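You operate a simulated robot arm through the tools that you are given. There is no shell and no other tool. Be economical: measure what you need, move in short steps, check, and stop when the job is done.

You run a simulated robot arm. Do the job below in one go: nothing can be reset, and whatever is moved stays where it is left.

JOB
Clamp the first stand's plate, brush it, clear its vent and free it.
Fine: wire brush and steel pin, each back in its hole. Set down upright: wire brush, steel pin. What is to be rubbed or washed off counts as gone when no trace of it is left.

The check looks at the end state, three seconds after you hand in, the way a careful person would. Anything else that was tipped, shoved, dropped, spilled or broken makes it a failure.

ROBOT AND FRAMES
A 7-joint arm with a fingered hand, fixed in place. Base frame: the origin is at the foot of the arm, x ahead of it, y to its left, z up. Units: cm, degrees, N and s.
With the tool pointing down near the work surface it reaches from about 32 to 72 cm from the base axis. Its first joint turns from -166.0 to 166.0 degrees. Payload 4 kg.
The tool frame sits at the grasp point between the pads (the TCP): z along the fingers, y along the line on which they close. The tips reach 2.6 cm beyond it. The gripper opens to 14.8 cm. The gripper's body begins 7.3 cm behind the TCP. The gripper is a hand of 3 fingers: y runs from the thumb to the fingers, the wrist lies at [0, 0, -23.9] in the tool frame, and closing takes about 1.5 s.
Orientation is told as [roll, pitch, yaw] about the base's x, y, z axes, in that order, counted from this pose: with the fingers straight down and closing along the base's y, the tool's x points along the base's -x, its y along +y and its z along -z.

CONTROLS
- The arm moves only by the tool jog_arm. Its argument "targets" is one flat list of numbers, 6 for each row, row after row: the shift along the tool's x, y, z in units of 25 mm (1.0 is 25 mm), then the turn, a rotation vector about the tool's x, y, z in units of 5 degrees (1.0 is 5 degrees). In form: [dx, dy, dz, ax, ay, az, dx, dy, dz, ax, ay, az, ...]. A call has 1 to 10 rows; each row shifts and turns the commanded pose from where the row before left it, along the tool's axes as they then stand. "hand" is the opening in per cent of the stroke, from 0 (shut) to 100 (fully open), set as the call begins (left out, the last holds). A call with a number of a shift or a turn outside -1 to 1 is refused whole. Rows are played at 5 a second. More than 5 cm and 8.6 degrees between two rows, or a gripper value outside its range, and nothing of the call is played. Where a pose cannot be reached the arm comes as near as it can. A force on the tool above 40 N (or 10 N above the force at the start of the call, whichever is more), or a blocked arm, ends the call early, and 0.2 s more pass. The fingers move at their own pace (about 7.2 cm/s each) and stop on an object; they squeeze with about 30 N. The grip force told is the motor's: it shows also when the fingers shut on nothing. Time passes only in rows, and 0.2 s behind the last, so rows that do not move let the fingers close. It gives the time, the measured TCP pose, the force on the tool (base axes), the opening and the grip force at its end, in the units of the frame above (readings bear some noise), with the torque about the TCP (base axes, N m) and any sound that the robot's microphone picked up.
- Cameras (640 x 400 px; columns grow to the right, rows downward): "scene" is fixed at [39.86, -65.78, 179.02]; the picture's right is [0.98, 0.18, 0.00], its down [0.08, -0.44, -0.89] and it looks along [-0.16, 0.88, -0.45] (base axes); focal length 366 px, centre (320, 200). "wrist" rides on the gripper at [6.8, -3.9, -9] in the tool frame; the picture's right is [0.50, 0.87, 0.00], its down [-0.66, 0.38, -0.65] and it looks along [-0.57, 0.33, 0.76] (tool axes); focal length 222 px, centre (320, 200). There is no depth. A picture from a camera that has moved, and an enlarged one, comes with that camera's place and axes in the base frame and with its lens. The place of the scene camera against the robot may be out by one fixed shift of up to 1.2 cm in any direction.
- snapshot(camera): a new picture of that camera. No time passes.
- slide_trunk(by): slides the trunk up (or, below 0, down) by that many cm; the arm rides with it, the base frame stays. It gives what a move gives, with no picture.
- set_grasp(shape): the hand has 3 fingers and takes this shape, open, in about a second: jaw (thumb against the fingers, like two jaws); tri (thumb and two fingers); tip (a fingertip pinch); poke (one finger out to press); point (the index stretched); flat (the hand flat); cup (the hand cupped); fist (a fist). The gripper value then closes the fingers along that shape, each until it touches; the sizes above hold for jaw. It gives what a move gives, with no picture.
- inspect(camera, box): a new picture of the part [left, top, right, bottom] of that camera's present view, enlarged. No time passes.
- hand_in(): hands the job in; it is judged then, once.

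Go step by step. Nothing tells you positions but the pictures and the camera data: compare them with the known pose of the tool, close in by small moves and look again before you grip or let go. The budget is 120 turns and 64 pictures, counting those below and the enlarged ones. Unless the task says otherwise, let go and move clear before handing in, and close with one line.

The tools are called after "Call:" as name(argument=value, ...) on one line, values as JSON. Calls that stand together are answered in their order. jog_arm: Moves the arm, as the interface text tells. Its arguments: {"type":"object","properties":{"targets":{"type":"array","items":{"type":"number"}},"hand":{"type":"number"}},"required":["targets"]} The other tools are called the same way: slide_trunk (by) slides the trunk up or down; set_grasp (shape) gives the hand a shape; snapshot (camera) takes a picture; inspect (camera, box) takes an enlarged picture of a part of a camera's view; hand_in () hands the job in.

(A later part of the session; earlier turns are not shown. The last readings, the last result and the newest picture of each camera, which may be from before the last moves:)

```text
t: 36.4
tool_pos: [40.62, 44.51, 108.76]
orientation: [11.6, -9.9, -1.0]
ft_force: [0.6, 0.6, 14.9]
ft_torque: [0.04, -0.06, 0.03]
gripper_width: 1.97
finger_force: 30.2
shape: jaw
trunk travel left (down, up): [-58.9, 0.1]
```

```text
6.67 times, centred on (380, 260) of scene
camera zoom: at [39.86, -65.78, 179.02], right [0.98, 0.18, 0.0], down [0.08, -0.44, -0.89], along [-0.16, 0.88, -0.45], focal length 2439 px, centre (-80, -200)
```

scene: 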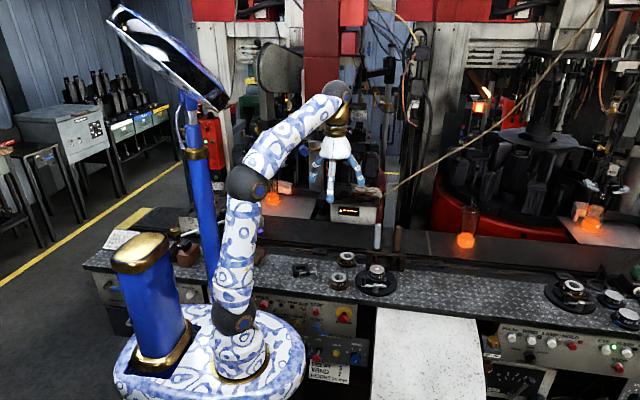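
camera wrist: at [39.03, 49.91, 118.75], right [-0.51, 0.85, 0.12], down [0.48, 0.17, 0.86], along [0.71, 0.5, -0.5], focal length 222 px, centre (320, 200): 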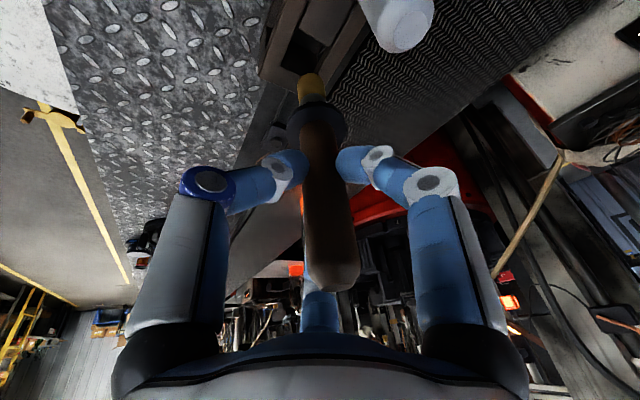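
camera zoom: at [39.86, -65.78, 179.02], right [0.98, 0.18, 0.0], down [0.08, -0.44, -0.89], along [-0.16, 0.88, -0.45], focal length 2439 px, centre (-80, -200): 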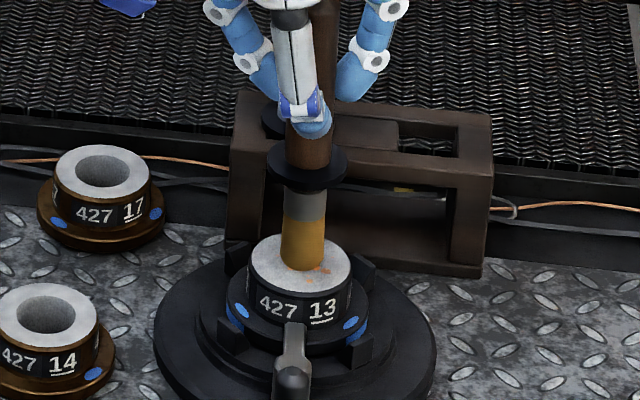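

Contact with about 15 N. I'll ease off slightly and scrub in a raster over the far half of the plate.

Call:
jog_arm(targets=[-0.714, -0.007, 0.09, 0, 0, 0, 0.709, 0.013, -0.121, 0, 0, 0, 0.709, 0.013, -0.121, 0, 0, 0, -0.073, 0.313, 0.076, 0, 0, 0, -0.63, -0.011, 0.107, 0, 0, 0, -0.63, -0.011, 0.107, 0, 0, 0, 0.242, 0.318, 0.023, 0, 0, 0, 0.788, 0.014, -0.134, 0, 0, 0, -0.405, -0.634, -0.059, 0, 0, 0, 0, 0, 0, 0, 0, 0])

Call:
inspect(camera="scene", box=[350, 230, 410, 290])

```text
t: 38.6
tool_pos: [40.57, 44.55, 108.83]
orientation: [11.3, -9.7, -1.0]
ft_force: [-0.1, 0.2, 0.4]
ft_torque: [0.06, 0.04, -0.02]
gripper_width: 2.01
finger_force: 30.1
shape: jaw
trunk travel left (down, up): [-58.9, 0.1]
```

```text
6.67 times, centred on (380, 260) of scene
camera zoom: at [39.86, -65.78, 179.02], right [0.98, 0.18, 0.0], down [0.08, -0.44, -0.89], along [-0.16, 0.88, -0.45], focal length 2439 px, centre (-80, -200)
```

zoom: 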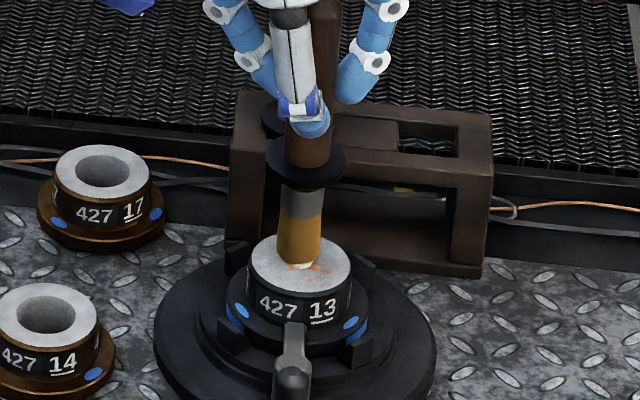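

Call:
jog_arm(targets=[0.002, -0.323, -0.017, 0, 0, 0, -0.709, -0.013, 0.121, 0, 0, 0, 0.709, 0.013, -0.121, 0, 0, 0, 0.709, 0.013, -0.121, 0, 0, 0, -0.045, -0.315, -0.056, 0, 0, 0, -0.65, -0.012, 0.11, 0, 0, 0, -0.65, -0.012, 0.11, 0, 0, 0, 0.191, -0.31, -0.097, 0, 0, 0, 0.867, 0.015, -0.147, 0, 0, 0, -0.416, 0.933, 0.264, 0, 0, 0])

Call:
inspect(camera="wrist", box=[220, 40, 420, 200])

```text
t: 40.8
tool_pos: [40.41, 44.4, 108.69]
orientation: [11.5, -9.7, -1.1]
ft_force: [-0.3, -0.6, 3.5]
ft_torque: [-0.04, 0.0, 0.01]
gripper_width: 1.98
finger_force: 30.0
shape: jaw
trunk travel left (down, up): [-58.9, 0.1]
```

```text
2.50 times, centred on (320, 120) of wrist
camera zoom: at [32.44, 38.91, 115.46], right [-0.51, 0.86, 0.09], down [0.53, 0.23, 0.82], along [0.68, 0.46, -0.57], focal length 555 px, centre (320, 400)
```

zoom: 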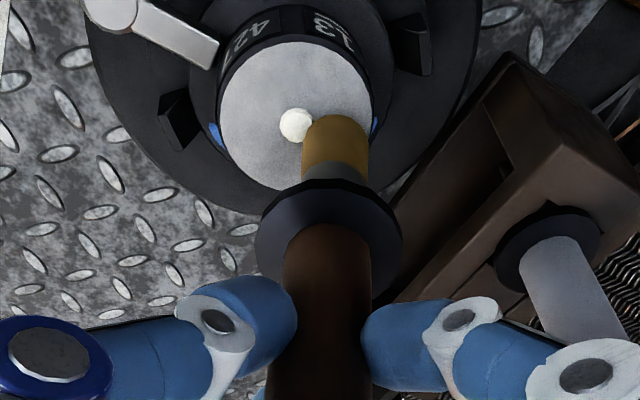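

The visible part is clean. I'll lift to check the rest and the brush's lean.

Call:
jog_arm(targets=[-0.17, 0.2, -0.97, 0, 0, 0, -0.17, 0.2, -0.97, 0, 0, 0, 0, 0, 0, 0, 0, 0])

Call:
inspect(camera="wrist", box=[220, 20, 420, 180])

Call:
inspect(camera="scene", box=[340, 205, 420, 285])

```text
t: 41.6
tool_pos: [40.64, 44.54, 113.69]
orientation: [11.6, -9.7, -0.9]
ft_force: [0.4, -0.9, -0.5]
ft_torque: [-0.04, -0.02, -0.02]
gripper_width: 1.96
finger_force: 29.8
shape: jaw
trunk travel left (down, up): [-58.9, 0.1]
```

```text
2.50 times, centred on (320, 100) of wrist
camera zoom: at [32.57, 39.07, 120.53], right [-0.51, 0.86, 0.09], down [0.53, 0.23, 0.82], along [0.68, 0.46, -0.57], focal length 555 px, centre (320, 450)
```

zoom: 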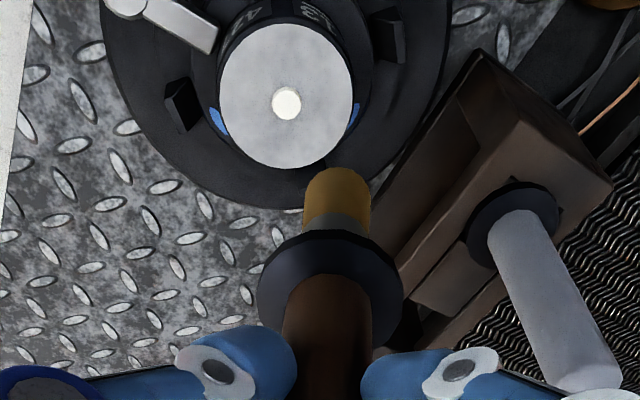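

```text
5.00 times, centred on (380, 245) of scene
camera zoom: at [39.86, -65.78, 179.02], right [0.98, 0.18, 0.0], down [0.08, -0.44, -0.89], along [-0.16, 0.88, -0.45], focal length 1829 px, centre (20, -25)
```

zoom: 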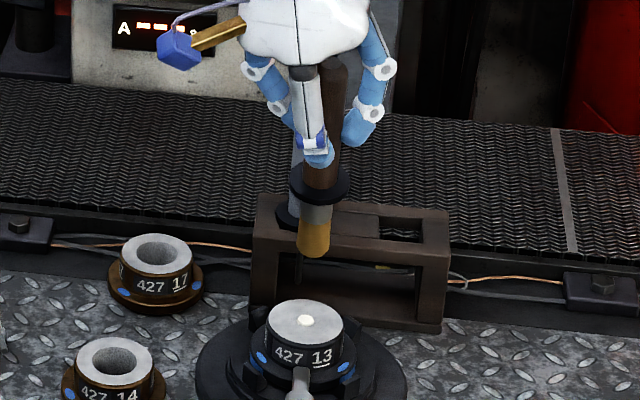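

The plate top is clean and only the white vent plug is left. The brush now leans about 9° towards +y in the hand, so I'll press it on the plate and drag +y to straighten it.

Call:
jog_arm(targets=[0.144, -0.73, 0.777, 0, 0, 0, 0.144, -0.73, 0.777, 0, 0, 0, 0.01, -0.012, 0.058, 0, 0, 0, 0.01, -0.012, 0.058, 0, 0, 0, 0.01, -0.012, 0.058, 0, 0, 0, 0, 0, 0, 0, 0, 0])

```text
t: 43.0
tool_pos: [40.58, 41.59, 108.75]
orientation: [11.6, -9.6, -1.1]
ft_force: [0.4, 0.4, 8.0]
ft_torque: [0.02, -0.07, 0.02]
gripper_width: 1.97
finger_force: 29.3
shape: jaw
trunk travel left (down, up): [-58.9, 0.1]
```

Call:
jog_arm(targets=[0.008, -0.009, 0.046, 0, 0, 0, 0.004, 0.235, 0.047, 0, 0, 0, 0.004, 0.235, 0.047, 0, 0, 0, 0.004, 0.235, 0.047, 0, 0, 0, 0.004, 0.235, 0.047, 0, 0, 0])

Call:
inspect(camera="wrist", box=[220, 40, 420, 200])

```text
t: 44.2
tool_pos: [40.69, 43.98, 108.54]
orientation: [11.6, -9.8, -1.1]
ft_force: [0.5, -4.7, 21.1]
ft_torque: [-0.38, -0.25, -0.02]
gripper_width: 2.06
finger_force: 29.7
shape: jaw
trunk travel left (down, up): [-58.9, 0.1]
```

```text
2.50 times, centred on (320, 120) of wrist
camera zoom: at [32.52, 38.49, 115.36], right [-0.51, 0.86, 0.09], down [0.53, 0.23, 0.82], along [0.68, 0.46, -0.57], focal length 555 px, centre (320, 400)
```

zoom: 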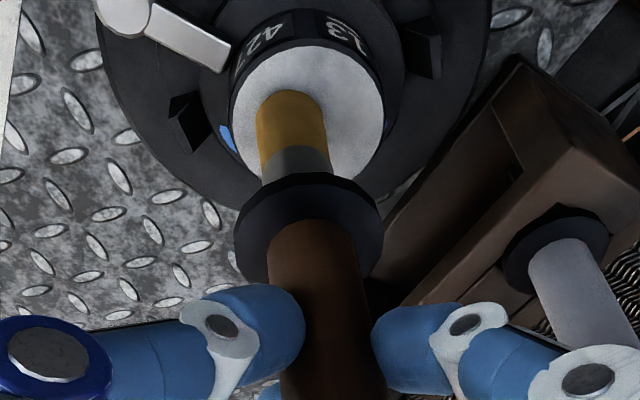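

The brush is upright again, with its end offset only about (0.3, 0.2) from the tool point. I'll lift it and carry it back over its hole.

Call:
jog_arm(targets=[-0.15, 0.178, -0.869, 0, 0, 0, -0.15, 0.178, -0.869, 0, 0, 0, -0.5, 0.916, 0.274, 0, 0, 0, -0.5, 0.916, 0.274, 0, 0, 0, -0.5, 0.916, 0.274, 0, 0, 0, -0.5, 0.916, 0.274, 0, 0, 0, -0.5, 0.916, 0.274, 0, 0, 0, 0, 0, 0, 0, 0, 0])

Call:
inspect(camera="wrist", box=[220, 20, 420, 180])

Call:
inspect(camera="scene", box=[350, 205, 430, 285])

```text
t: 46.0
tool_pos: [46.99, 55.73, 112.73]
orientation: [11.4, -9.6, -1.0]
ft_force: [0.1, -0.5, -1.1]
ft_torque: [0.01, 0.02, 0.0]
gripper_width: 1.43
finger_force: 30.7
shape: jaw
trunk travel left (down, up): [-58.9, 0.1]
```

```text
2.50 times, centred on (320, 100) of wrist
camera zoom: at [39.02, 50.33, 119.6], right [-0.51, 0.86, 0.09], down [0.53, 0.23, 0.82], along [0.68, 0.46, -0.57], focal length 555 px, centre (320, 450)
```

zoom: 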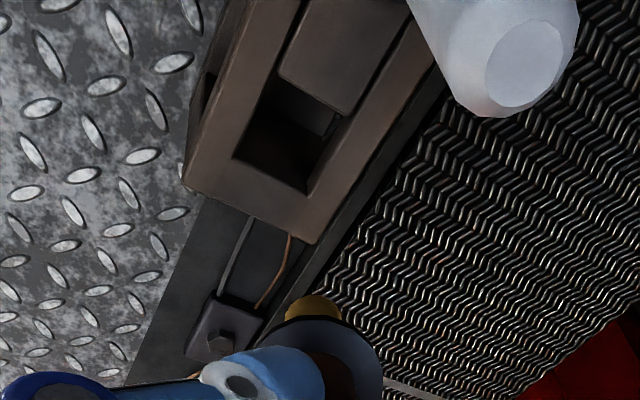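

```text
5.00 times, centred on (390, 245) of scene
camera zoom: at [39.86, -65.78, 179.02], right [0.98, 0.18, 0.0], down [0.08, -0.44, -0.89], along [-0.16, 0.88, -0.45], focal length 1829 px, centre (-30, -25)
```

zoom: 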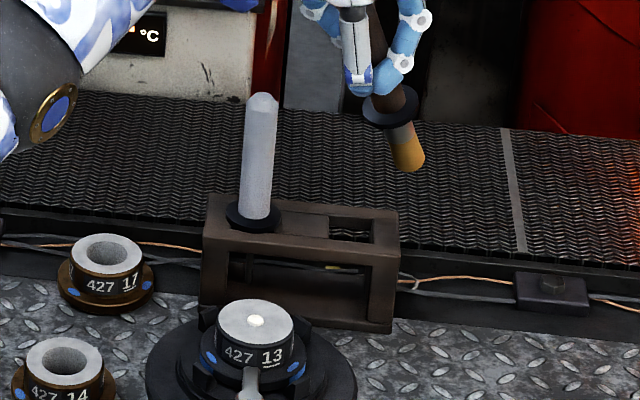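

The brush has swung in the grip and now leans a lot. I need a full look at how it is held.

Call:
snapshot(camera="wrist")

```text
17 pictures are left
camera wrist: at [39.02, 50.33, 119.6], right [-0.51, 0.86, 0.09], down [0.53, 0.23, 0.82], along [0.68, 0.46, -0.57], focal length 222 px, centre (320, 200)
```

wrist: 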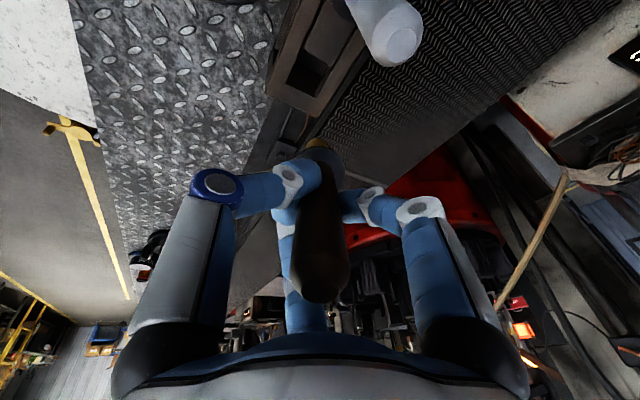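

The brush is held about 15° off the hand's axis, leaning to the third finger's side. The plan is to pull back to open space, turn the hand until the brush is vertical, and yaw it about 150° so the hand leans towards the base over the hole.

Call:
jog_arm(targets=[0.695, -0.868, -0.367, 0, 0, 0, 0.695, -0.868, -0.367, 0, 0, 0, 0.695, -0.868, -0.367, 0, 0, 0, 0.695, -0.868, -0.367, 0, 0, 0, 0.695, -0.868, -0.367, 0, 0, 0, 0.695, -0.868, -0.367, 0, 0, 0])

Call:
jog_arm(targets=[0, 0, 0, 0.616, 0.757, 0.048, 0, 0, 0, 0.616, 0.757, 0.048, 0, 0, 0, 0.616, 0.757, 0.048, 0, 0, 0, 0.616, 0.757, 0.048, 0, 0, 0, 0.616, 0.757, 0.048, 0, 0, 0, 0.616, 0.757, 0.048, 0, 0, 0, 0, 0, 0])

Call:
inspect(camera="scene", box=[320, 195, 420, 305])

Call:
snapshot(camera="wrist")

```text
t: 47.4
tool_pos: [35.92, 42.1, 113.91]
orientation: [11.6, -9.7, -1.1]
ft_force: [0.0, -0.6, -1.0]
ft_torque: [0.0, 0.03, -0.01]
gripper_width: 1.39
finger_force: 29.8
shape: jaw
trunk travel left (down, up): [-58.9, 0.1]
```

```text
t: 49.0
tool_pos: [36.23, 42.08, 113.95]
orientation: [-7.2, 13.0, -1.5]
ft_force: [-0.5, -1.4, -0.9]
ft_torque: [-0.01, 0.03, -0.02]
gripper_width: 1.4
finger_force: 30.0
shape: jaw
trunk travel left (down, up): [-58.9, 0.1]
```

```text
3.64 times, centred on (370, 250) of scene
camera zoom: at [39.86, -65.78, 179.02], right [0.98, 0.18, 0.0], down [0.08, -0.44, -0.89], along [-0.16, 0.88, -0.45], focal length 1330 px, centre (138, 18)
```

zoom: 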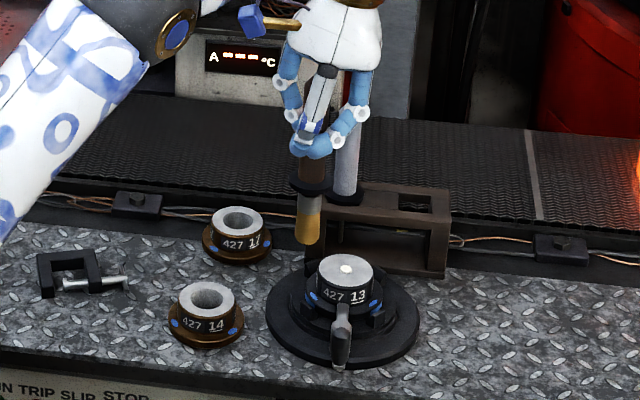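

```text
15 pictures are left
camera wrist: at [31.7, 39.63, 124.63], right [-0.49, 0.87, 0.01], down [0.79, 0.44, 0.44], along [0.38, 0.22, -0.9], focal length 222 px, centre (320, 200)
```

wrist: 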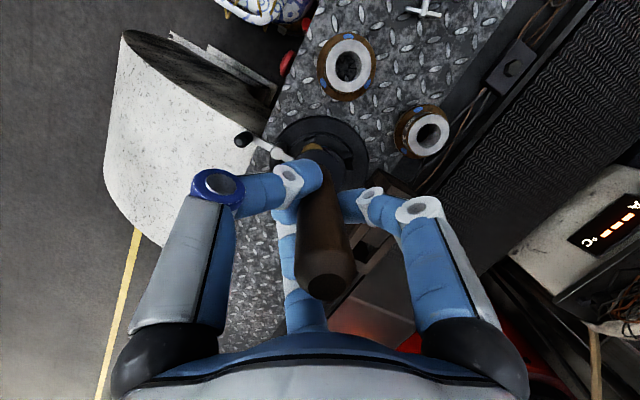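

The brush is vertical now. Yawing the hand about the brush axis.

Call:
jog_arm(targets=[0, 0, 0, -0.224, 0.121, 0.968, 0, 0, 0, -0.224, 0.121, 0.968, 0, 0, 0, -0.224, 0.121, 0.968, 0, 0, 0, -0.224, 0.121, 0.968, 0, 0, 0, -0.224, 0.121, 0.968, 0, 0, 0, -0.224, 0.121, 0.968, 0, 0, 0, -0.224, 0.121, 0.968, 0, 0, 0, -0.224, 0.121, 0.968, 0, 0, 0, -0.224, 0.121, 0.968, 0, 0, 0, -0.224, 0.121, 0.968])

Call:
jog_arm(targets=[0, 0, 0, -0.224, 0.121, 0.968, 0, 0, 0, -0.224, 0.121, 0.968, 0, 0, 0, -0.224, 0.121, 0.968, 0, 0, 0, -0.224, 0.121, 0.968, 0, 0, 0, -0.224, 0.121, 0.968, 0, 0, 0, -0.224, 0.121, 0.968, 0, 0, 0, -0.224, 0.121, 0.968, 0, 0, 0, -0.224, 0.121, 0.968, 0, 0, 0, -0.224, 0.121, 0.968, 0, 0, 0, -0.224, 0.121, 0.968])

```text
t: 51.2
tool_pos: [36.17, 42.3, 113.99]
orientation: [-7.1, 12.9, -51.7]
ft_force: [-0.1, -0.8, -0.6]
ft_torque: [0.0, 0.02, 0.0]
gripper_width: 1.38
finger_force: 29.9
shape: jaw
trunk travel left (down, up): [-58.9, 0.1]
```

```text
t: 53.4
tool_pos: [36.21, 42.2, 113.99]
orientation: [-7.1, 12.8, -101.7]
ft_force: [-0.1, -0.6, -0.5]
ft_torque: [-0.04, -0.01, -0.05]
gripper_width: 1.41
finger_force: 30.0
shape: jaw
trunk travel left (down, up): [-58.9, 0.1]
```

Call:
jog_arm(targets=[0, 0, 0, -0.224, 0.121, 0.968, 0, 0, 0, -0.224, 0.121, 0.968, 0, 0, 0, -0.224, 0.121, 0.968, 0, 0, 0, -0.224, 0.121, 0.968, 0, 0, 0, -0.224, 0.121, 0.968, 0, 0, 0, -0.224, 0.121, 0.968, 0, 0, 0, -0.224, 0.121, 0.968, 0, 0, 0, -0.224, 0.121, 0.968, 0, 0, 0, -0.224, 0.121, 0.968, 0, 0, 0, -0.224, 0.121, 0.968])

Call:
inspect(camera="scene", box=[320, 195, 420, 305])

Call:
snapshot(camera="wrist")

```text
t: 55.6
tool_pos: [36.14, 42.22, 113.96]
orientation: [-7.0, 12.7, -151.7]
ft_force: [0.6, -0.5, -1.3]
ft_torque: [0.01, 0.03, -0.02]
gripper_width: 1.37
finger_force: 29.9
shape: jaw
trunk travel left (down, up): [-58.9, 0.1]
```

```text
3.64 times, centred on (370, 250) of scene
camera zoom: at [39.86, -65.78, 179.02], right [0.98, 0.18, 0.0], down [0.08, -0.44, -0.89], along [-0.16, 0.88, -0.45], focal length 1330 px, centre (138, 18)
```

zoom: 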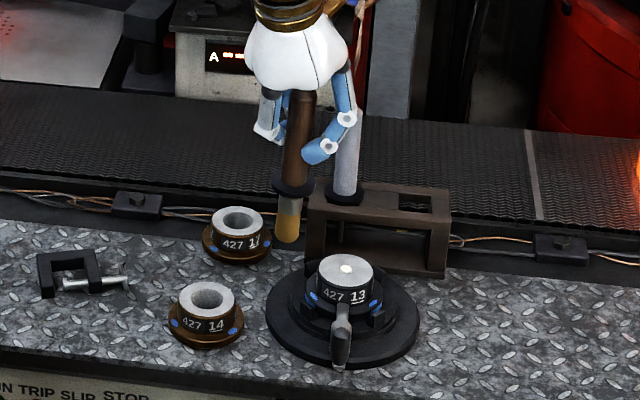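

```text
13 pictures are left
camera wrist: at [38.87, 46.8, 124.62], right [0.86, -0.52, 0.01], down [-0.47, -0.77, 0.44], along [-0.22, -0.38, -0.9], focal length 222 px, centre (320, 200)
```

wrist: 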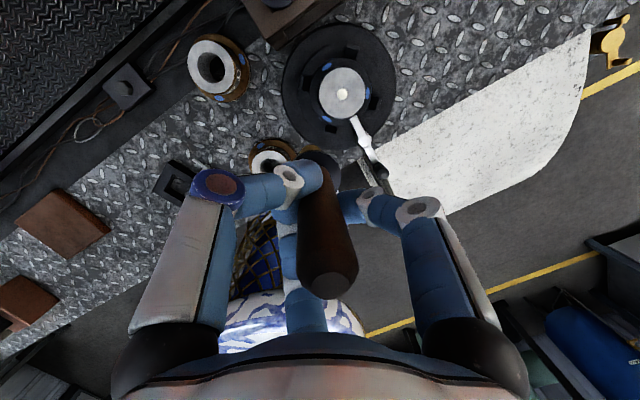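

The yaw worked, and the hand now leans towards the base. I'll trim the remaining lean of about 3° and move over the hole.

Call:
jog_arm(targets=[0, 0, 0, -0.495, 0.368, -0.158, 0.796, -0.3125, 0.259, 0, 0, 0, 0.796, -0.3125, 0.259, 0, 0, 0, 0.796, -0.3125, 0.259, 0, 0, 0, 0.796, -0.3125, 0.259, 0, 0, 0, 0.796, -0.3125, 0.259, 0, 0, 0, 0.796, -0.3125, 0.259, 0, 0, 0, 0.796, -0.3125, 0.259, 0, 0, 0, 0.796, -0.3125, 0.259, 0, 0, 0, 0, 0, 0, 0, 0, 0])

Call:
inspect(camera="scene", box=[350, 195, 430, 275])

Call:
inspect(camera="wrist", box=[220, 80, 420, 240])

```text
t: 57.8
tool_pos: [47.07, 55.62, 113.0]
orientation: [-4.3, 14.7, -151.0]
ft_force: [0.3, -0.3, -1.2]
ft_torque: [-0.03, 0.02, 0.05]
gripper_width: 1.38
finger_force: 30.1
shape: jaw
out of reach, approached as far as the arm can: row 9
trunk travel left (down, up): [-58.9, 0.1]
```

```text
5.00 times, centred on (390, 235) of scene
camera zoom: at [39.86, -65.78, 179.02], right [0.98, 0.18, 0.0], down [0.08, -0.44, -0.89], along [-0.16, 0.88, -0.45], focal length 1829 px, centre (-30, 25)
```

zoom: 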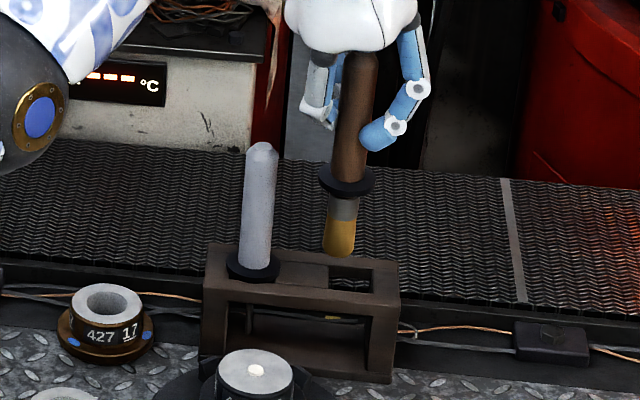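

```text
2.50 times, centred on (320, 160) of wrist
camera zoom: at [49.29, 60.44, 123.77], right [0.86, -0.51, 0.06], down [-0.49, -0.76, 0.44], along [-0.18, -0.4, -0.9], focal length 555 px, centre (320, 300)
```

zoom: 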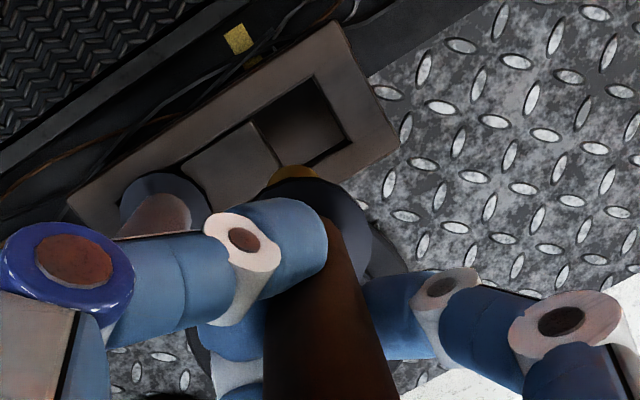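

The hole is a square window centred near (47.8, 56.3), and the brush end is near (46.7, 55.1). I'll take out the last of the lean, shift over it and lower a little.

Call:
jog_arm(targets=[0, 0, 0, 0.236, 0.5, 0.02, 0.198, -0.059, 0.616, 0, 0, 0, 0, 0, 0, 0, 0, 0])

Call:
inspect(camera="wrist", box=[240, 90, 400, 220])

Call:
inspect(camera="scene", box=[360, 215, 420, 275])

```text
t: 58.6
tool_pos: [47.8, 56.29, 111.96]
orientation: [-5.7, 17.2, -151.4]
ft_force: [0.9, 0.2, -1.2]
ft_torque: [-0.03, 0.04, -0.01]
gripper_width: 1.37
finger_force: 30.1
shape: jaw
trunk travel left (down, up): [-58.9, 0.1]
```

```text
3.08 times, centred on (320, 155) of wrist
camera zoom: at [49.63, 60.7, 122.88], right [0.85, -0.52, 0.07], down [-0.5, -0.77, 0.39], along [-0.15, -0.37, -0.92], focal length 684 px, centre (320, 338)
```

zoom: 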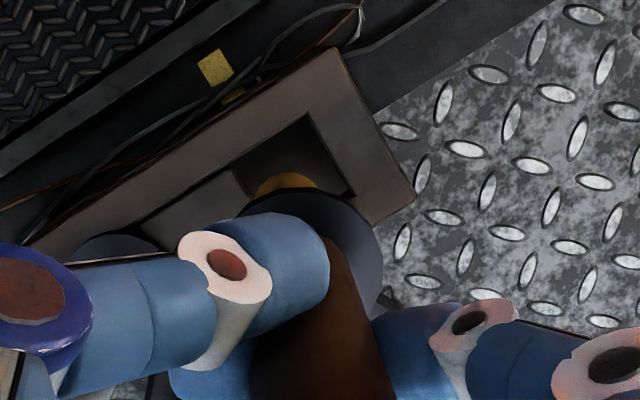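

```text
6.67 times, centred on (390, 245) of scene
camera zoom: at [39.86, -65.78, 179.02], right [0.98, 0.18, 0.0], down [0.08, -0.44, -0.89], along [-0.16, 0.88, -0.45], focal length 2439 px, centre (-147, -100)
```

zoom: 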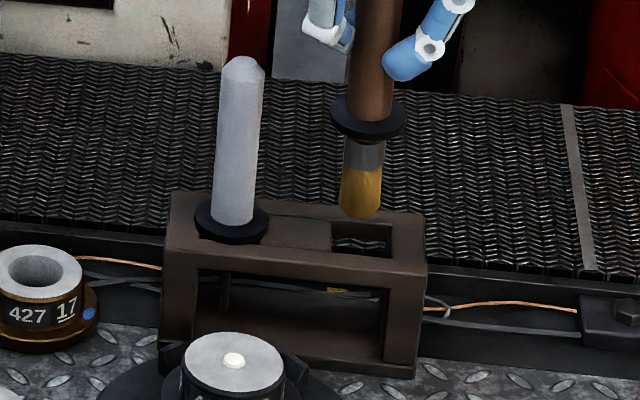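

The brush end is almost centred over the hole, so I nudge it +0.25/+0.15 and lower slowly while watching force.

Call:
jog_arm(targets=[0.113, -0.001, 0.035, 0, 0, 0, -0.094, 0.031, 0.306, 0, 0, 0, -0.094, 0.031, 0.306, 0, 0, 0, -0.094, 0.031, 0.306, 0, 0, 0, 0, 0, 0, 0, 0, 0])

```text
t: 59.8
tool_pos: [48.05, 56.65, 109.56]
orientation: [-5.6, 17.2, -151.4]
ft_force: [0.1, 0.2, -1.0]
ft_torque: [0.02, -0.01, -0.01]
gripper_width: 1.4
finger_force: 30.2
shape: jaw
trunk travel left (down, up): [-58.9, 0.1]
```

Call:
jog_arm(targets=[-0.113, 0.081, 0.29, 0, 0, 0, -0.094, 0.031, 0.306, 0, 0, 0, -0.094, 0.031, 0.306, 0, 0, 0, 0, 0, 0, 0, 0, 0])

Call:
inspect(camera="scene", box=[360, 215, 420, 275])

```text
t: 60.8
tool_pos: [48.14, 56.4, 107.25]
orientation: [-5.5, 17.2, -151.3]
ft_force: [1.2, -0.4, -0.6]
ft_torque: [0.0, 0.01, 0.01]
gripper_width: 1.38
finger_force: 30.2
shape: jaw
trunk travel left (down, up): [-58.9, 0.1]
```

```text
6.67 times, centred on (390, 245) of scene
camera zoom: at [39.86, -65.78, 179.02], right [0.98, 0.18, 0.0], down [0.08, -0.44, -0.89], along [-0.16, 0.88, -0.45], focal length 2439 px, centre (-147, -100)
```

zoom: 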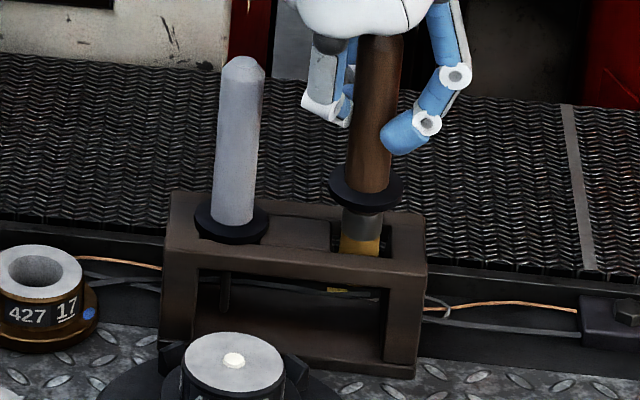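

It is inside the hole. Lowering until the collar seats.

Call:
jog_arm(targets=[-0.094, 0.031, 0.306, 0, 0, 0, -0.094, 0.031, 0.306, 0, 0, 0, -0.094, 0.031, 0.306, 0, 0, 0, 0, 0, 0, 0, 0, 0])

Call:
jog_arm(targets=[-0.035, 0.012, 0.115, 0, 0, 0, 0, 0, 0, 0, 0, 0])

```text
t: 61.8
tool_pos: [48.11, 56.3, 104.77]
orientation: [-5.8, 17.2, -151.3]
ft_force: [0.2, 0.7, 0.2]
ft_torque: [0.04, -0.02, 0.0]
gripper_width: 1.4
finger_force: 30.0
shape: jaw
trunk travel left (down, up): [-58.9, 0.1]
```

```text
t: 62.4
tool_pos: [48.16, 56.2, 104.45]
orientation: [-5.6, 17.3, -151.3]
ft_force: [0.3, 0.2, -0.1]
ft_torque: [0.08, -0.02, -0.03]
gripper_width: 1.37
finger_force: 30.2
shape: jaw
trunk travel left (down, up): [-58.9, 0.1]
```

Call:
jog_arm(targets=[-0.035, 0.012, 0.115, 0, 0, 0, 0, 0, 0, 0, 0, 0])

Call:
jog_arm(targets=[-0.035, 0.012, 0.115, 0, 0, 0, 0, 0, 0, 0, 0, 0])

Call:
inspect(camera="scene", box=[350, 205, 420, 275])

```text
t: 63.0
tool_pos: [48.1, 56.4, 104.05]
orientation: [-5.7, 17.2, -151.3]
ft_force: [-0.2, 0.4, -0.8]
ft_torque: [0.06, 0.02, -0.01]
gripper_width: 1.34
finger_force: 29.6
shape: jaw
trunk travel left (down, up): [-58.9, 0.1]
```

```text
t: 63.6
tool_pos: [48.17, 56.31, 103.77]
orientation: [-5.6, 17.1, -151.3]
ft_force: [-0.4, 0.7, -0.5]
ft_torque: [0.08, -0.04, 0.01]
gripper_width: 1.39
finger_force: 30.4
shape: jaw
trunk travel left (down, up): [-58.9, 0.1]
```

```text
5.71 times, centred on (385, 240) of scene
camera zoom: at [39.86, -65.78, 179.02], right [0.98, 0.18, 0.0], down [0.08, -0.44, -0.89], along [-0.16, 0.88, -0.45], focal length 2091 px, centre (-51, -29)
```

zoom: 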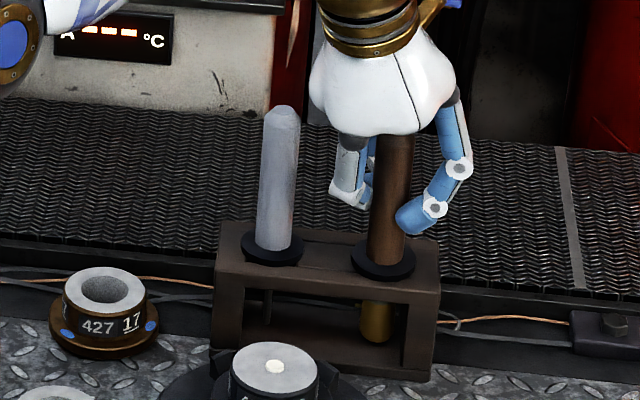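

The collar is level with the pin's collar. One last small press, then release and rise straight up.

Call:
jog_arm(targets=[-0.03, 0.01, 0.095, 0, 0, 0, 0, 0, 0, 0, 0, 0])

Call:
jog_arm(targets=[0, 0, 0, 0, 0, 0, 0, 0, 0, 0, 0, 0, 0, 0, 0, 0, 0, 0, 0, 0, 0, 0, 0, 0, 0, 0, 0, 0, 0, 0], hand=45)

Call:
jog_arm(targets=[0.271, -0.09, -0.88, 0, 0, 0, 0.271, -0.09, -0.88, 0, 0, 0, 0.271, -0.09, -0.88, 0, 0, 0, 0.271, -0.09, -0.88, 0, 0, 0])

Call:
inspect(camera="scene", box=[340, 185, 440, 285])

```text
t: 64.2
tool_pos: [48.14, 56.43, 103.64]
orientation: [-5.7, 17.3, -151.4]
ft_force: [1.1, 4.0, 6.8]
ft_torque: [0.03, 0.01, 0.03]
gripper_width: 1.38
finger_force: 30.2
shape: jaw
trunk travel left (down, up): [-58.9, 0.1]
```

```text
t: 65.4
tool_pos: [48.24, 56.44, 103.54]
orientation: [-5.6, 17.2, -151.4]
ft_force: [-0.6, -0.1, 0.5]
ft_torque: [0.0, -0.01, -0.02]
gripper_width: 6.63
finger_force: 0.1
shape: jaw
trunk travel left (down, up): [-58.9, 0.1]
```

```text
t: 66.4
tool_pos: [47.99, 56.13, 112.9]
orientation: [-5.6, 17.2, -151.5]
ft_force: [0.8, -0.3, 0.8]
ft_torque: [0.04, 0.0, 0.01]
gripper_width: 6.62
finger_force: 0.0
shape: jaw
trunk travel left (down, up): [-58.9, 0.1]
```

```text
4.00 times, centred on (390, 235) of scene
camera zoom: at [39.86, -65.78, 179.02], right [0.98, 0.18, 0.0], down [0.08, -0.44, -0.89], along [-0.16, 0.88, -0.45], focal length 1464 px, centre (40, 60)
```

zoom: 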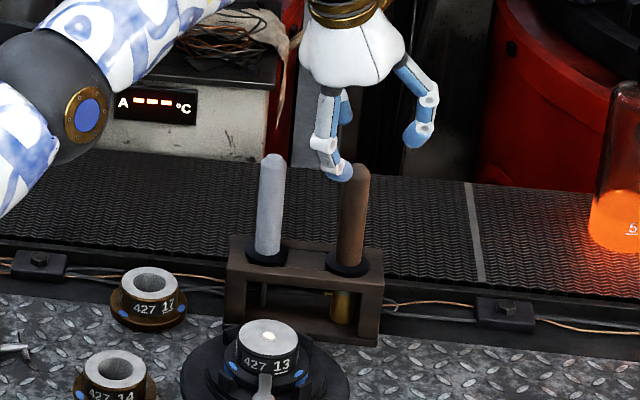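

The brush stands upright in its hole. Next I move inward, reduce the tilt to about 7° and yaw 60°, so the fingers clear the brush handle when I take the pin.

Call:
jog_arm(targets=[-0.963, 0.256, -0.637, 0, 0, 0, -0.963, 0.256, -0.637, 0, 0, 0, -0.963, 0.256, -0.637, 0, 0, 0, -0.963, 0.256, -0.637, 0, 0, 0, 0, 0, 0, -0.174, -0.714, 0, 0, 0, 0, -0.174, -0.714, 0, 0, 0, 0, -0.174, -0.714, 0, 0, 0, 0, 0, 0, -1, 0, 0, 0, 0, 0, -1, 0, 0, 0, 0, 0, -1])

Call:
jog_arm(targets=[0, 0, 0, 0, 0, -1, 0, 0, 0, 0, 0, -1, 0, 0, 0, 0, 0, -1, 0, 0, 0, 0, 0, -1, 0, 0, 0, 0, 0, -1, 0, 0, 0, 0, 0, -1, 0, 0, 0, 0, 0, -1, 0, 0, 0, 0, 0, -1, 0, 0, 0, 0, 0, -1, 0, 0, 0, 0, 0, 0])

```text
t: 68.6
tool_pos: [39.91, 48.23, 115.82]
orientation: [-1.0, 7.0, -135.4]
ft_force: [0.0, 0.1, 0.2]
ft_torque: [0.01, 0.02, 0.02]
gripper_width: 6.6
finger_force: 0.0
shape: jaw
trunk travel left (down, up): [-58.9, 0.1]
```

```text
t: 70.8
tool_pos: [39.98, 48.29, 115.77]
orientation: [4.3, 5.7, -90.1]
ft_force: [-0.1, -0.2, 0.1]
ft_torque: [-0.03, 0.02, 0.02]
gripper_width: 6.63
finger_force: 0.0
shape: jaw
trunk travel left (down, up): [-58.9, 0.1]
```

Call:
jog_arm(targets=[0.76, 0, 0.43, 0, 0, 0, 0.76, 0, 0.43, 0, 0, 0, 0.76, 0, 0.43, 0, 0, 0, 0.76, 0, 0.43, 0, 0, 0, 0, 0, 0, 0, 0, 0])

Call:
snapshot(camera="wrist")

```text
t: 72.0
tool_pos: [40.06, 56.29, 112.16]
orientation: [4.1, 5.7, -90.2]
ft_force: [-0.3, 0.5, -0.5]
ft_torque: [0.01, -0.01, 0.02]
gripper_width: 6.58
finger_force: 0.1
shape: jaw
trunk travel left (down, up): [-58.9, 0.1]
```

```text
5 pictures are left
camera wrist: at [35.63, 62.14, 121.53], right [0.86, 0.49, 0.11], down [0.33, -0.72, 0.61], along [0.38, -0.49, -0.78], focal length 222 px, centre (320, 200)
```

wrist: 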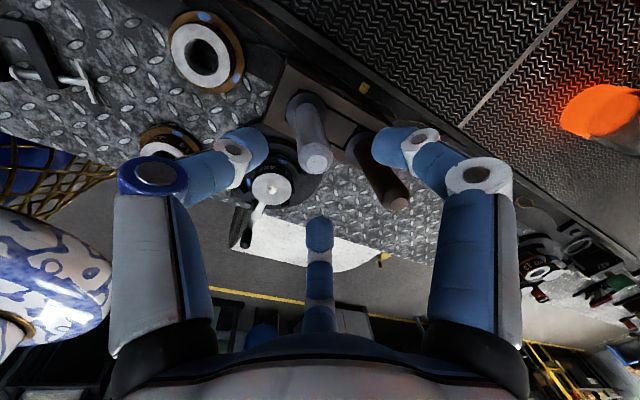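

The pin handle's top is near (40.0, 56.8), with the brush handle clear between two fingers. Descending and closing.

Call:
jog_arm(targets=[-0.035, -0.069, 0.848, 0, 0, 0, -0.035, -0.069, 0.848, 0, 0, 0, -0.035, -0.069, 0.848, 0, 0, 0, -0.035, -0.069, 0.848, 0, 0, 0, 0, 0, 0, 0, 0, 0])

Call:
jog_arm(targets=[0, 0, 0, 0, 0, 0, 0, 0, 0, 0, 0, 0, 0, 0, 0, 0, 0, 0, 0, 0, 0, 0, 0, 0, 0, 0, 0, 0, 0, 0], hand=0)

```text
t: 73.2
tool_pos: [40.23, 56.75, 103.66]
orientation: [4.2, 5.6, -90.2]
ft_force: [0.1, -0.3, -0.1]
ft_torque: [0.0, 0.01, 0.02]
gripper_width: 6.63
finger_force: 0.1
shape: jaw
trunk travel left (down, up): [-58.9, 0.1]
```

```text
t: 74.4
tool_pos: [40.29, 56.74, 103.76]
orientation: [4.2, 5.7, -90.1]
ft_force: [0.2, 0.3, 0.2]
ft_torque: [-0.01, 0.02, 0.04]
gripper_width: 1.98
finger_force: 30.3
shape: jaw
trunk travel left (down, up): [-58.9, 0.1]
```

Call:
jog_arm(targets=[0.06, 0.045, -0.603, 0, 0, 0, 0.06, 0.045, -0.603, 0, 0, 0, 0.06, 0.045, -0.603, 0, 0, 0, 0.06, 0.045, -0.603, 0, 0, 0, 0.06, 0.045, -0.603, 0, 0, 0])

Call:
inspect(camera="scene", box=[340, 205, 420, 285])

```text
t: 75.6
tool_pos: [40.25, 56.69, 111.43]
orientation: [4.1, 5.7, -90.2]
ft_force: [0.0, -0.5, 0.5]
ft_torque: [0.05, 0.01, 0.02]
gripper_width: 1.99
finger_force: 30.0
shape: jaw
trunk travel left (down, up): [-58.9, 0.1]
```

```text
5.00 times, centred on (380, 245) of scene
camera zoom: at [39.86, -65.78, 179.02], right [0.98, 0.18, 0.0], down [0.08, -0.44, -0.89], along [-0.16, 0.88, -0.45], focal length 1829 px, centre (20, -25)
```

zoom: 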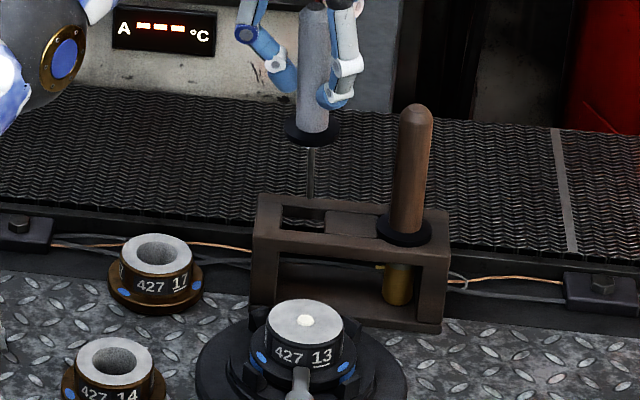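

The pin is out with its tip at about z = 99. Carrying it over the vent.

Call:
jog_arm(targets=[-0.92, 0.095, -0.085, 0, 0, 0, -0.92, 0.095, -0.085, 0, 0, 0, -0.92, 0.095, -0.085, 0, 0, 0, -0.92, 0.095, -0.085, 0, 0, 0, -0.92, 0.095, -0.085, 0, 0, 0, -0.04, -0.03, 0.397, 0, 0, 0, 0, 0, 0, 0, 0, 0])

Call:
snapshot(camera="wrist")

```text
t: 77.2
tool_pos: [41.23, 45.08, 110.38]
orientation: [4.2, 5.8, -90.2]
ft_force: [-1.6, -0.3, -0.8]
ft_torque: [0.03, 0.01, 0.01]
gripper_width: 1.98
finger_force: 30.1
shape: jaw
trunk travel left (down, up): [-58.9, 0.1]
```

```text
3 pictures are left
camera wrist: at [36.72, 51.08, 119.75], right [0.87, 0.49, 0.11], down [0.33, -0.72, 0.61], along [0.38, -0.49, -0.78], focal length 222 px, centre (320, 200)
```

wrist: 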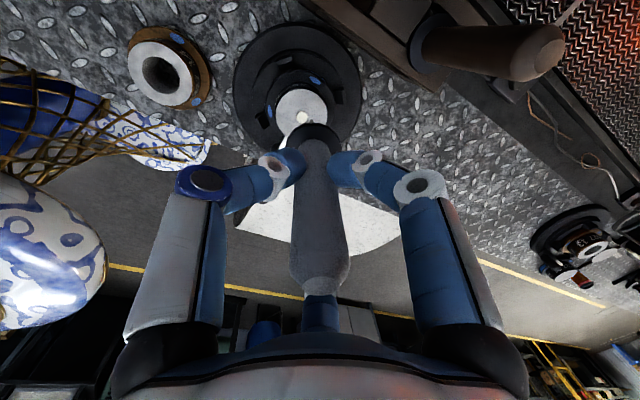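

I'll lower to just above the vent and zoom in on the pin tip.

Call:
jog_arm(targets=[-0.032, -0.024, 0.318, 0, 0, 0, -0.02, -0.015, 0.198, 0, 0, 0, 0, 0, 0, 0, 0, 0])

Call:
inspect(camera="wrist", box=[280, 90, 360, 150])

```text
t: 78.0
tool_pos: [41.35, 45.22, 109.09]
orientation: [4.1, 5.7, -90.1]
ft_force: [-0.2, -0.4, -0.3]
ft_torque: [-0.02, 0.01, 0.02]
gripper_width: 1.96
finger_force: 30.4
shape: jaw
trunk travel left (down, up): [-58.9, 0.1]
```

```text
6.67 times, centred on (320, 120) of wrist
camera zoom: at [36.77, 51.04, 118.42], right [0.87, 0.49, 0.11], down [0.33, -0.72, 0.61], along [0.38, -0.49, -0.78], focal length 1481 px, centre (320, 733)
```

zoom: 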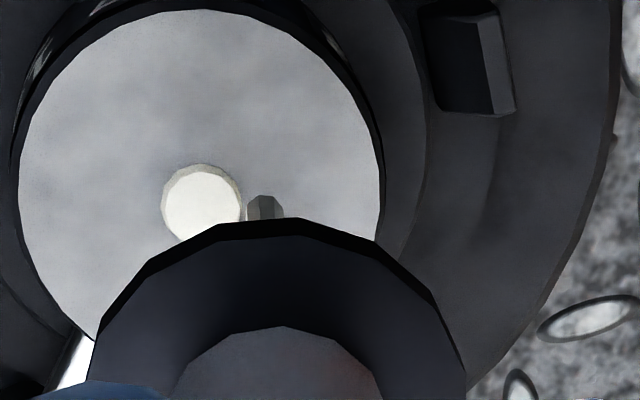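

The tip is about (0.67, 0.59) off the vent centre. I'll correct that and lower in small steps, watching force.

Call:
jog_arm(targets=[-0.235, -0.266, -0.043, 0, 0, 0, 0, 0, 0, 0, 0, 0, -0.016, -0.012, 0.159, 0, 0, 0, -0.016, -0.012, 0.159, 0, 0, 0, 0, 0, 0, 0, 0, 0])

```text
t: 79.2
tool_pos: [40.54, 44.48, 108.43]
orientation: [4.2, 5.7, -90.2]
ft_force: [-0.6, -0.3, 10.0]
ft_torque: [0.01, -0.01, -0.01]
gripper_width: 1.98
finger_force: 30.4
shape: jaw
trunk travel left (down, up): [-58.9, 0.1]
```

Call:
jog_arm(targets=[-0.01, -0.007, 0.1, 0, 0, 0, 0, 0, 0, 0, 0, 0])

```text
t: 79.8
tool_pos: [40.32, 44.42, 108.34]
orientation: [4.4, 5.9, -90.2]
ft_force: [-1.3, -1.6, 30.0]
ft_torque: [-0.03, 0.05, 0.0]
gripper_width: 2.11
finger_force: 29.7
shape: jaw
trunk travel left (down, up): [-58.9, 0.1]
```

The contact is stiff. I'll use one picture to see whether the tip is on the plug or on the plate.

Call:
inspect(camera="wrist", box=[280, 90, 360, 150])

```text
6.67 times, centred on (320, 120) of wrist
camera zoom: at [35.91, 50.24, 117.65], right [0.86, 0.49, 0.12], down [0.32, -0.72, 0.61], along [0.38, -0.49, -0.78], focal length 1481 px, centre (320, 733)
```

zoom: 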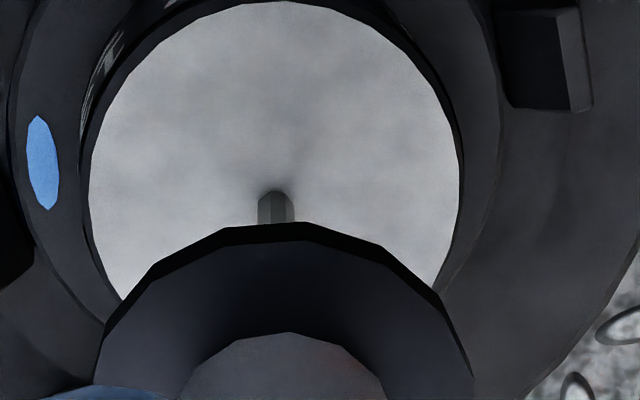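

The white plug is gone and the tip sits at the plate's centre, so the vent looks cleared. Lifting the pin and taking it back above its hole.

Call:
jog_arm(targets=[0.068, 0.051, -0.68, 0, 0, 0, 0.068, 0.051, -0.68, 0, 0, 0, 0, 0, 0, 0, 0, 0])

```text
t: 80.6
tool_pos: [40.6, 44.49, 111.38]
orientation: [4.1, 5.5, -90.2]
ft_force: [0.0, 0.2, -0.6]
ft_torque: [-0.01, 0.02, 0.01]
gripper_width: 2.06
finger_force: 29.9
shape: jaw
trunk travel left (down, up): [-58.9, 0.1]
```

Call:
jog_arm(targets=[0.969, -0.034, 0.085, 0, 0, 0, 0.969, -0.034, 0.085, 0, 0, 0, 0.969, -0.034, 0.085, 0, 0, 0, 0.969, -0.034, 0.085, 0, 0, 0, 0.969, -0.034, 0.085, 0, 0, 0, 0, 0, 0, 0, 0, 0])

```text
t: 82.0
tool_pos: [40.12, 56.61, 111.56]
orientation: [4.2, 5.7, -90.2]
ft_force: [0.4, -0.2, -0.9]
ft_torque: [0.01, 0.02, 0.0]
gripper_width: 2.03
finger_force: 30.0
shape: jaw
trunk travel left (down, up): [-58.9, 0.1]
```

Call:
jog_arm(targets=[-0.108, -0.02, 0.3, 0, 0, 0, -0.03, -0.022, 0.3, 0, 0, 0, -0.03, -0.022, 0.3, 0, 0, 0, -0.03, -0.022, 0.3, 0, 0, 0, 0, 0, 0, 0, 0, 0])

Call:
jog_arm(targets=[-0.03, -0.022, 0.3, 0, 0, 0, -0.03, -0.022, 0.3, 0, 0, 0, -0.03, -0.022, 0.3, 0, 0, 0, -0.03, -0.022, 0.3, 0, 0, 0, 0, 0, 0, 0, 0, 0])

```text
t: 83.2
tool_pos: [40.32, 56.57, 108.43]
orientation: [4.3, 5.8, -90.2]
ft_force: [-0.5, -0.1, -1.0]
ft_torque: [0.0, 0.0, 0.01]
gripper_width: 2.04
finger_force: 30.3
shape: jaw
trunk travel left (down, up): [-58.9, 0.1]
```

```text
t: 84.4
tool_pos: [40.35, 56.51, 105.41]
orientation: [4.2, 5.7, -90.3]
ft_force: [0.1, 0.6, -0.9]
ft_torque: [0.03, 0.04, 0.0]
gripper_width: 2.06
finger_force: 29.7
shape: jaw
trunk travel left (down, up): [-58.9, 0.1]
```

No contact, so the pin is inside its hole. Lowering on to the seat.

Call:
jog_arm(targets=[-0.03, -0.022, 0.3, 0, 0, 0, -0.02, -0.015, 0.2, 0, 0, 0, 0, 0, 0, 0, 0, 0])

Call:
jog_arm(targets=[-0.012, -0.009, 0.12, 0, 0, 0, 0, 0, 0, 0, 0, 0])

```text
t: 85.2
tool_pos: [40.25, 56.43, 104.18]
orientation: [4.2, 5.7, -90.3]
ft_force: [0.1, 1.0, -1.0]
ft_torque: [0.02, -0.01, 0.02]
gripper_width: 2.03
finger_force: 29.7
shape: jaw
trunk travel left (down, up): [-58.9, 0.1]
```

```text
t: 85.8
tool_pos: [40.26, 56.47, 103.79]
orientation: [4.2, 5.7, -90.2]
ft_force: [0.2, -0.7, -0.7]
ft_torque: [-0.02, 0.01, 0.01]
gripper_width: 2.06
finger_force: 30.1
shape: jaw
trunk travel left (down, up): [-58.9, 0.1]
```

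Call:
jog_arm(targets=[-0.008, -0.006, 0.08, 0, 0, 0, 0, 0, 0, 0, 0, 0])

Call:
jog_arm(targets=[-0.008, -0.006, 0.08, 0, 0, 0, 0, 0, 0, 0, 0, 0])

```text
t: 86.4
tool_pos: [40.34, 56.47, 103.74]
orientation: [4.3, 5.8, -90.2]
ft_force: [-0.5, 0.0, 3.3]
ft_torque: [-0.01, 0.04, 0.0]
gripper_width: 2.05
finger_force: 30.0
shape: jaw
trunk travel left (down, up): [-58.9, 0.1]
```

```text
t: 87.0
tool_pos: [40.28, 56.41, 103.65]
orientation: [4.3, 5.9, -90.2]
ft_force: [1.2, 3.5, 12.3]
ft_torque: [0.01, 0.0, -0.02]
gripper_width: 2.06
finger_force: 29.7
shape: jaw
trunk travel left (down, up): [-58.9, 0.1]
```

The pin is seated. Releasing, rising clear, then backing off inward.

Call:
jog_arm(targets=[0, 0, 0, 0, 0, 0, 0, 0, 0, 0, 0, 0, 0, 0, 0, 0, 0, 0, 0, 0, 0, 0, 0, 0, 0, 0, 0, 0, 0, 0], hand=45)

Call:
jog_arm(targets=[0.083, 0.063, -0.834, 0, 0, 0, 0.083, 0.063, -0.834, 0, 0, 0, 0.083, 0.063, -0.834, 0, 0, 0, 0.083, 0.063, -0.834, 0, 0, 0])

```text
t: 88.2
tool_pos: [40.32, 56.36, 103.58]
orientation: [4.2, 5.8, -90.1]
ft_force: [1.0, -0.1, -0.6]
ft_torque: [0.03, 0.01, -0.02]
gripper_width: 6.62
finger_force: 0.0
shape: jaw
trunk travel left (down, up): [-58.9, 0.1]
```

```text
t: 89.2
tool_pos: [40.59, 56.41, 111.88]
orientation: [4.2, 5.7, -90.3]
ft_force: [0.4, -0.4, 0.5]
ft_torque: [-0.02, 0.0, 0.04]
gripper_width: 6.65
finger_force: 0.0
shape: jaw
trunk travel left (down, up): [-58.9, 0.1]
```

Call:
jog_arm(targets=[-0.756, 0.036, -0.476, 0, 0, 0, -0.756, 0.036, -0.476, 0, 0, 0, -0.756, 0.036, -0.476, 0, 0, 0, 0, 0, 0, 0.427, -0.57, 0, 0, 0, 0, 0.427, -0.57, 0])

Call:
jog_arm(targets=[-0.85, 0.185, 0.3, 0, 0, 0, -0.85, 0.185, 0.3, 0, 0, 0, -0.85, 0.185, 0.3, 0, 0, 0, -0.85, 0.185, 0.3, 0, 0, 0, -0.85, 0.185, 0.3, 0, 0, 0, -0.85, 0.185, 0.3, 0, 0, 0, -0.85, 0.185, 0.3, 0, 0, 0, -0.85, 0.185, 0.3, 0, 0, 0, 0, 0, 0, 0, 0, 0], hand=0)

```text
t: 90.4
tool_pos: [40.45, 50.62, 114.87]
orientation: [-0.2, 0.0, -90.5]
ft_force: [-0.3, 0.2, -0.3]
ft_torque: [0.02, 0.02, 0.05]
gripper_width: 6.63
finger_force: 0.2
shape: jaw
trunk travel left (down, up): [-58.9, 0.1]
```

```text
t: 92.4
tool_pos: [43.83, 33.34, 108.92]
orientation: [0.0, 0.0, -90.4]
ft_force: [-0.7, 0.5, -0.5]
ft_torque: [-0.02, -0.02, -0.01]
gripper_width: 0.0
finger_force: 30.0
shape: jaw
trunk travel left (down, up): [-58.9, 0.1]
```

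Descending on the +x side of the lever knob.

Call:
jog_arm(targets=[0, 0, 0.954, 0, 0, 0, 0, 0, 0.954, 0, 0, 0, 0, 0, 0.954, 0, 0, 0, 0, 0, 0.954, 0, 0, 0, 0, 0, 0.954, 0, 0, 0, 0, 0, 0, 0, 0, 0])

Call:
jog_arm(targets=[0.08, -0.3, 0, 0, 0, 0, 0, -0.2, 0, 0, 0, 0, 0, 0, 0, 0, 0, 0])

```text
t: 93.8
tool_pos: [43.91, 33.24, 96.83]
orientation: [0.0, 0.0, -90.4]
ft_force: [-0.2, 0.9, 0.3]
ft_torque: [-0.02, -0.02, -0.03]
gripper_width: 0.03
finger_force: 30.0
shape: jaw
trunk travel left (down, up): [-58.9, 0.1]
```

```text
t: 94.6
tool_pos: [42.75, 33.55, 96.86]
orientation: [0.0, 0.1, -90.5]
ft_force: [0.2, 0.7, 0.3]
ft_torque: [-0.02, -0.01, 0.01]
gripper_width: 0.04
finger_force: 29.7
shape: jaw
trunk travel left (down, up): [-58.9, 0.1]
```

Call:
jog_arm(targets=[0.06, -0.2, 0, 0, 0, 0, 0.04, -0.2, 0, 0, 0, 0, 0.04, -0.2, 0, 0, 0, 0, 0, 0, 0, 0, 0, 0])

```text
t: 95.6
tool_pos: [41.15, 34.04, 96.94]
orientation: [-0.1, 0.1, -90.4]
ft_force: [0.3, 0.5, 0.6]
ft_torque: [-0.02, 0.02, 0.03]
gripper_width: 0.0
finger_force: 30.5
shape: jaw
trunk travel left (down, up): [-58.9, 0.1]
```

Call:
jog_arm(targets=[-0.03, -0.39, 0, 0, 0, 0, 0.14, -0.364, 0, 0, 0, 0, 0, 0, 0, 0, 0, 0])

Call:
jog_arm(targets=[0.216, -0.332, 0, 0, 0, 0, 0.276, -0.276, 0, 0, 0, 0, 0, 0, 0, 0, 0, 0])

```text
t: 96.4
tool_pos: [39.3, 34.3, 97.05]
orientation: [0.1, 0.0, -90.3]
ft_force: [-0.3, 0.5, 0.0]
ft_torque: [0.0, 0.0, -0.01]
gripper_width: 0.0
finger_force: 30.5
shape: jaw
trunk travel left (down, up): [-58.9, 0.1]
```

```text
t: 97.2
tool_pos: [37.77, 35.62, 97.01]
orientation: [0.0, 0.0, -90.3]
ft_force: [0.6, -0.2, 0.0]
ft_torque: [0.02, -0.05, 0.0]
gripper_width: 0.02
finger_force: 30.0
shape: jaw
trunk travel left (down, up): [-58.9, 0.1]
```

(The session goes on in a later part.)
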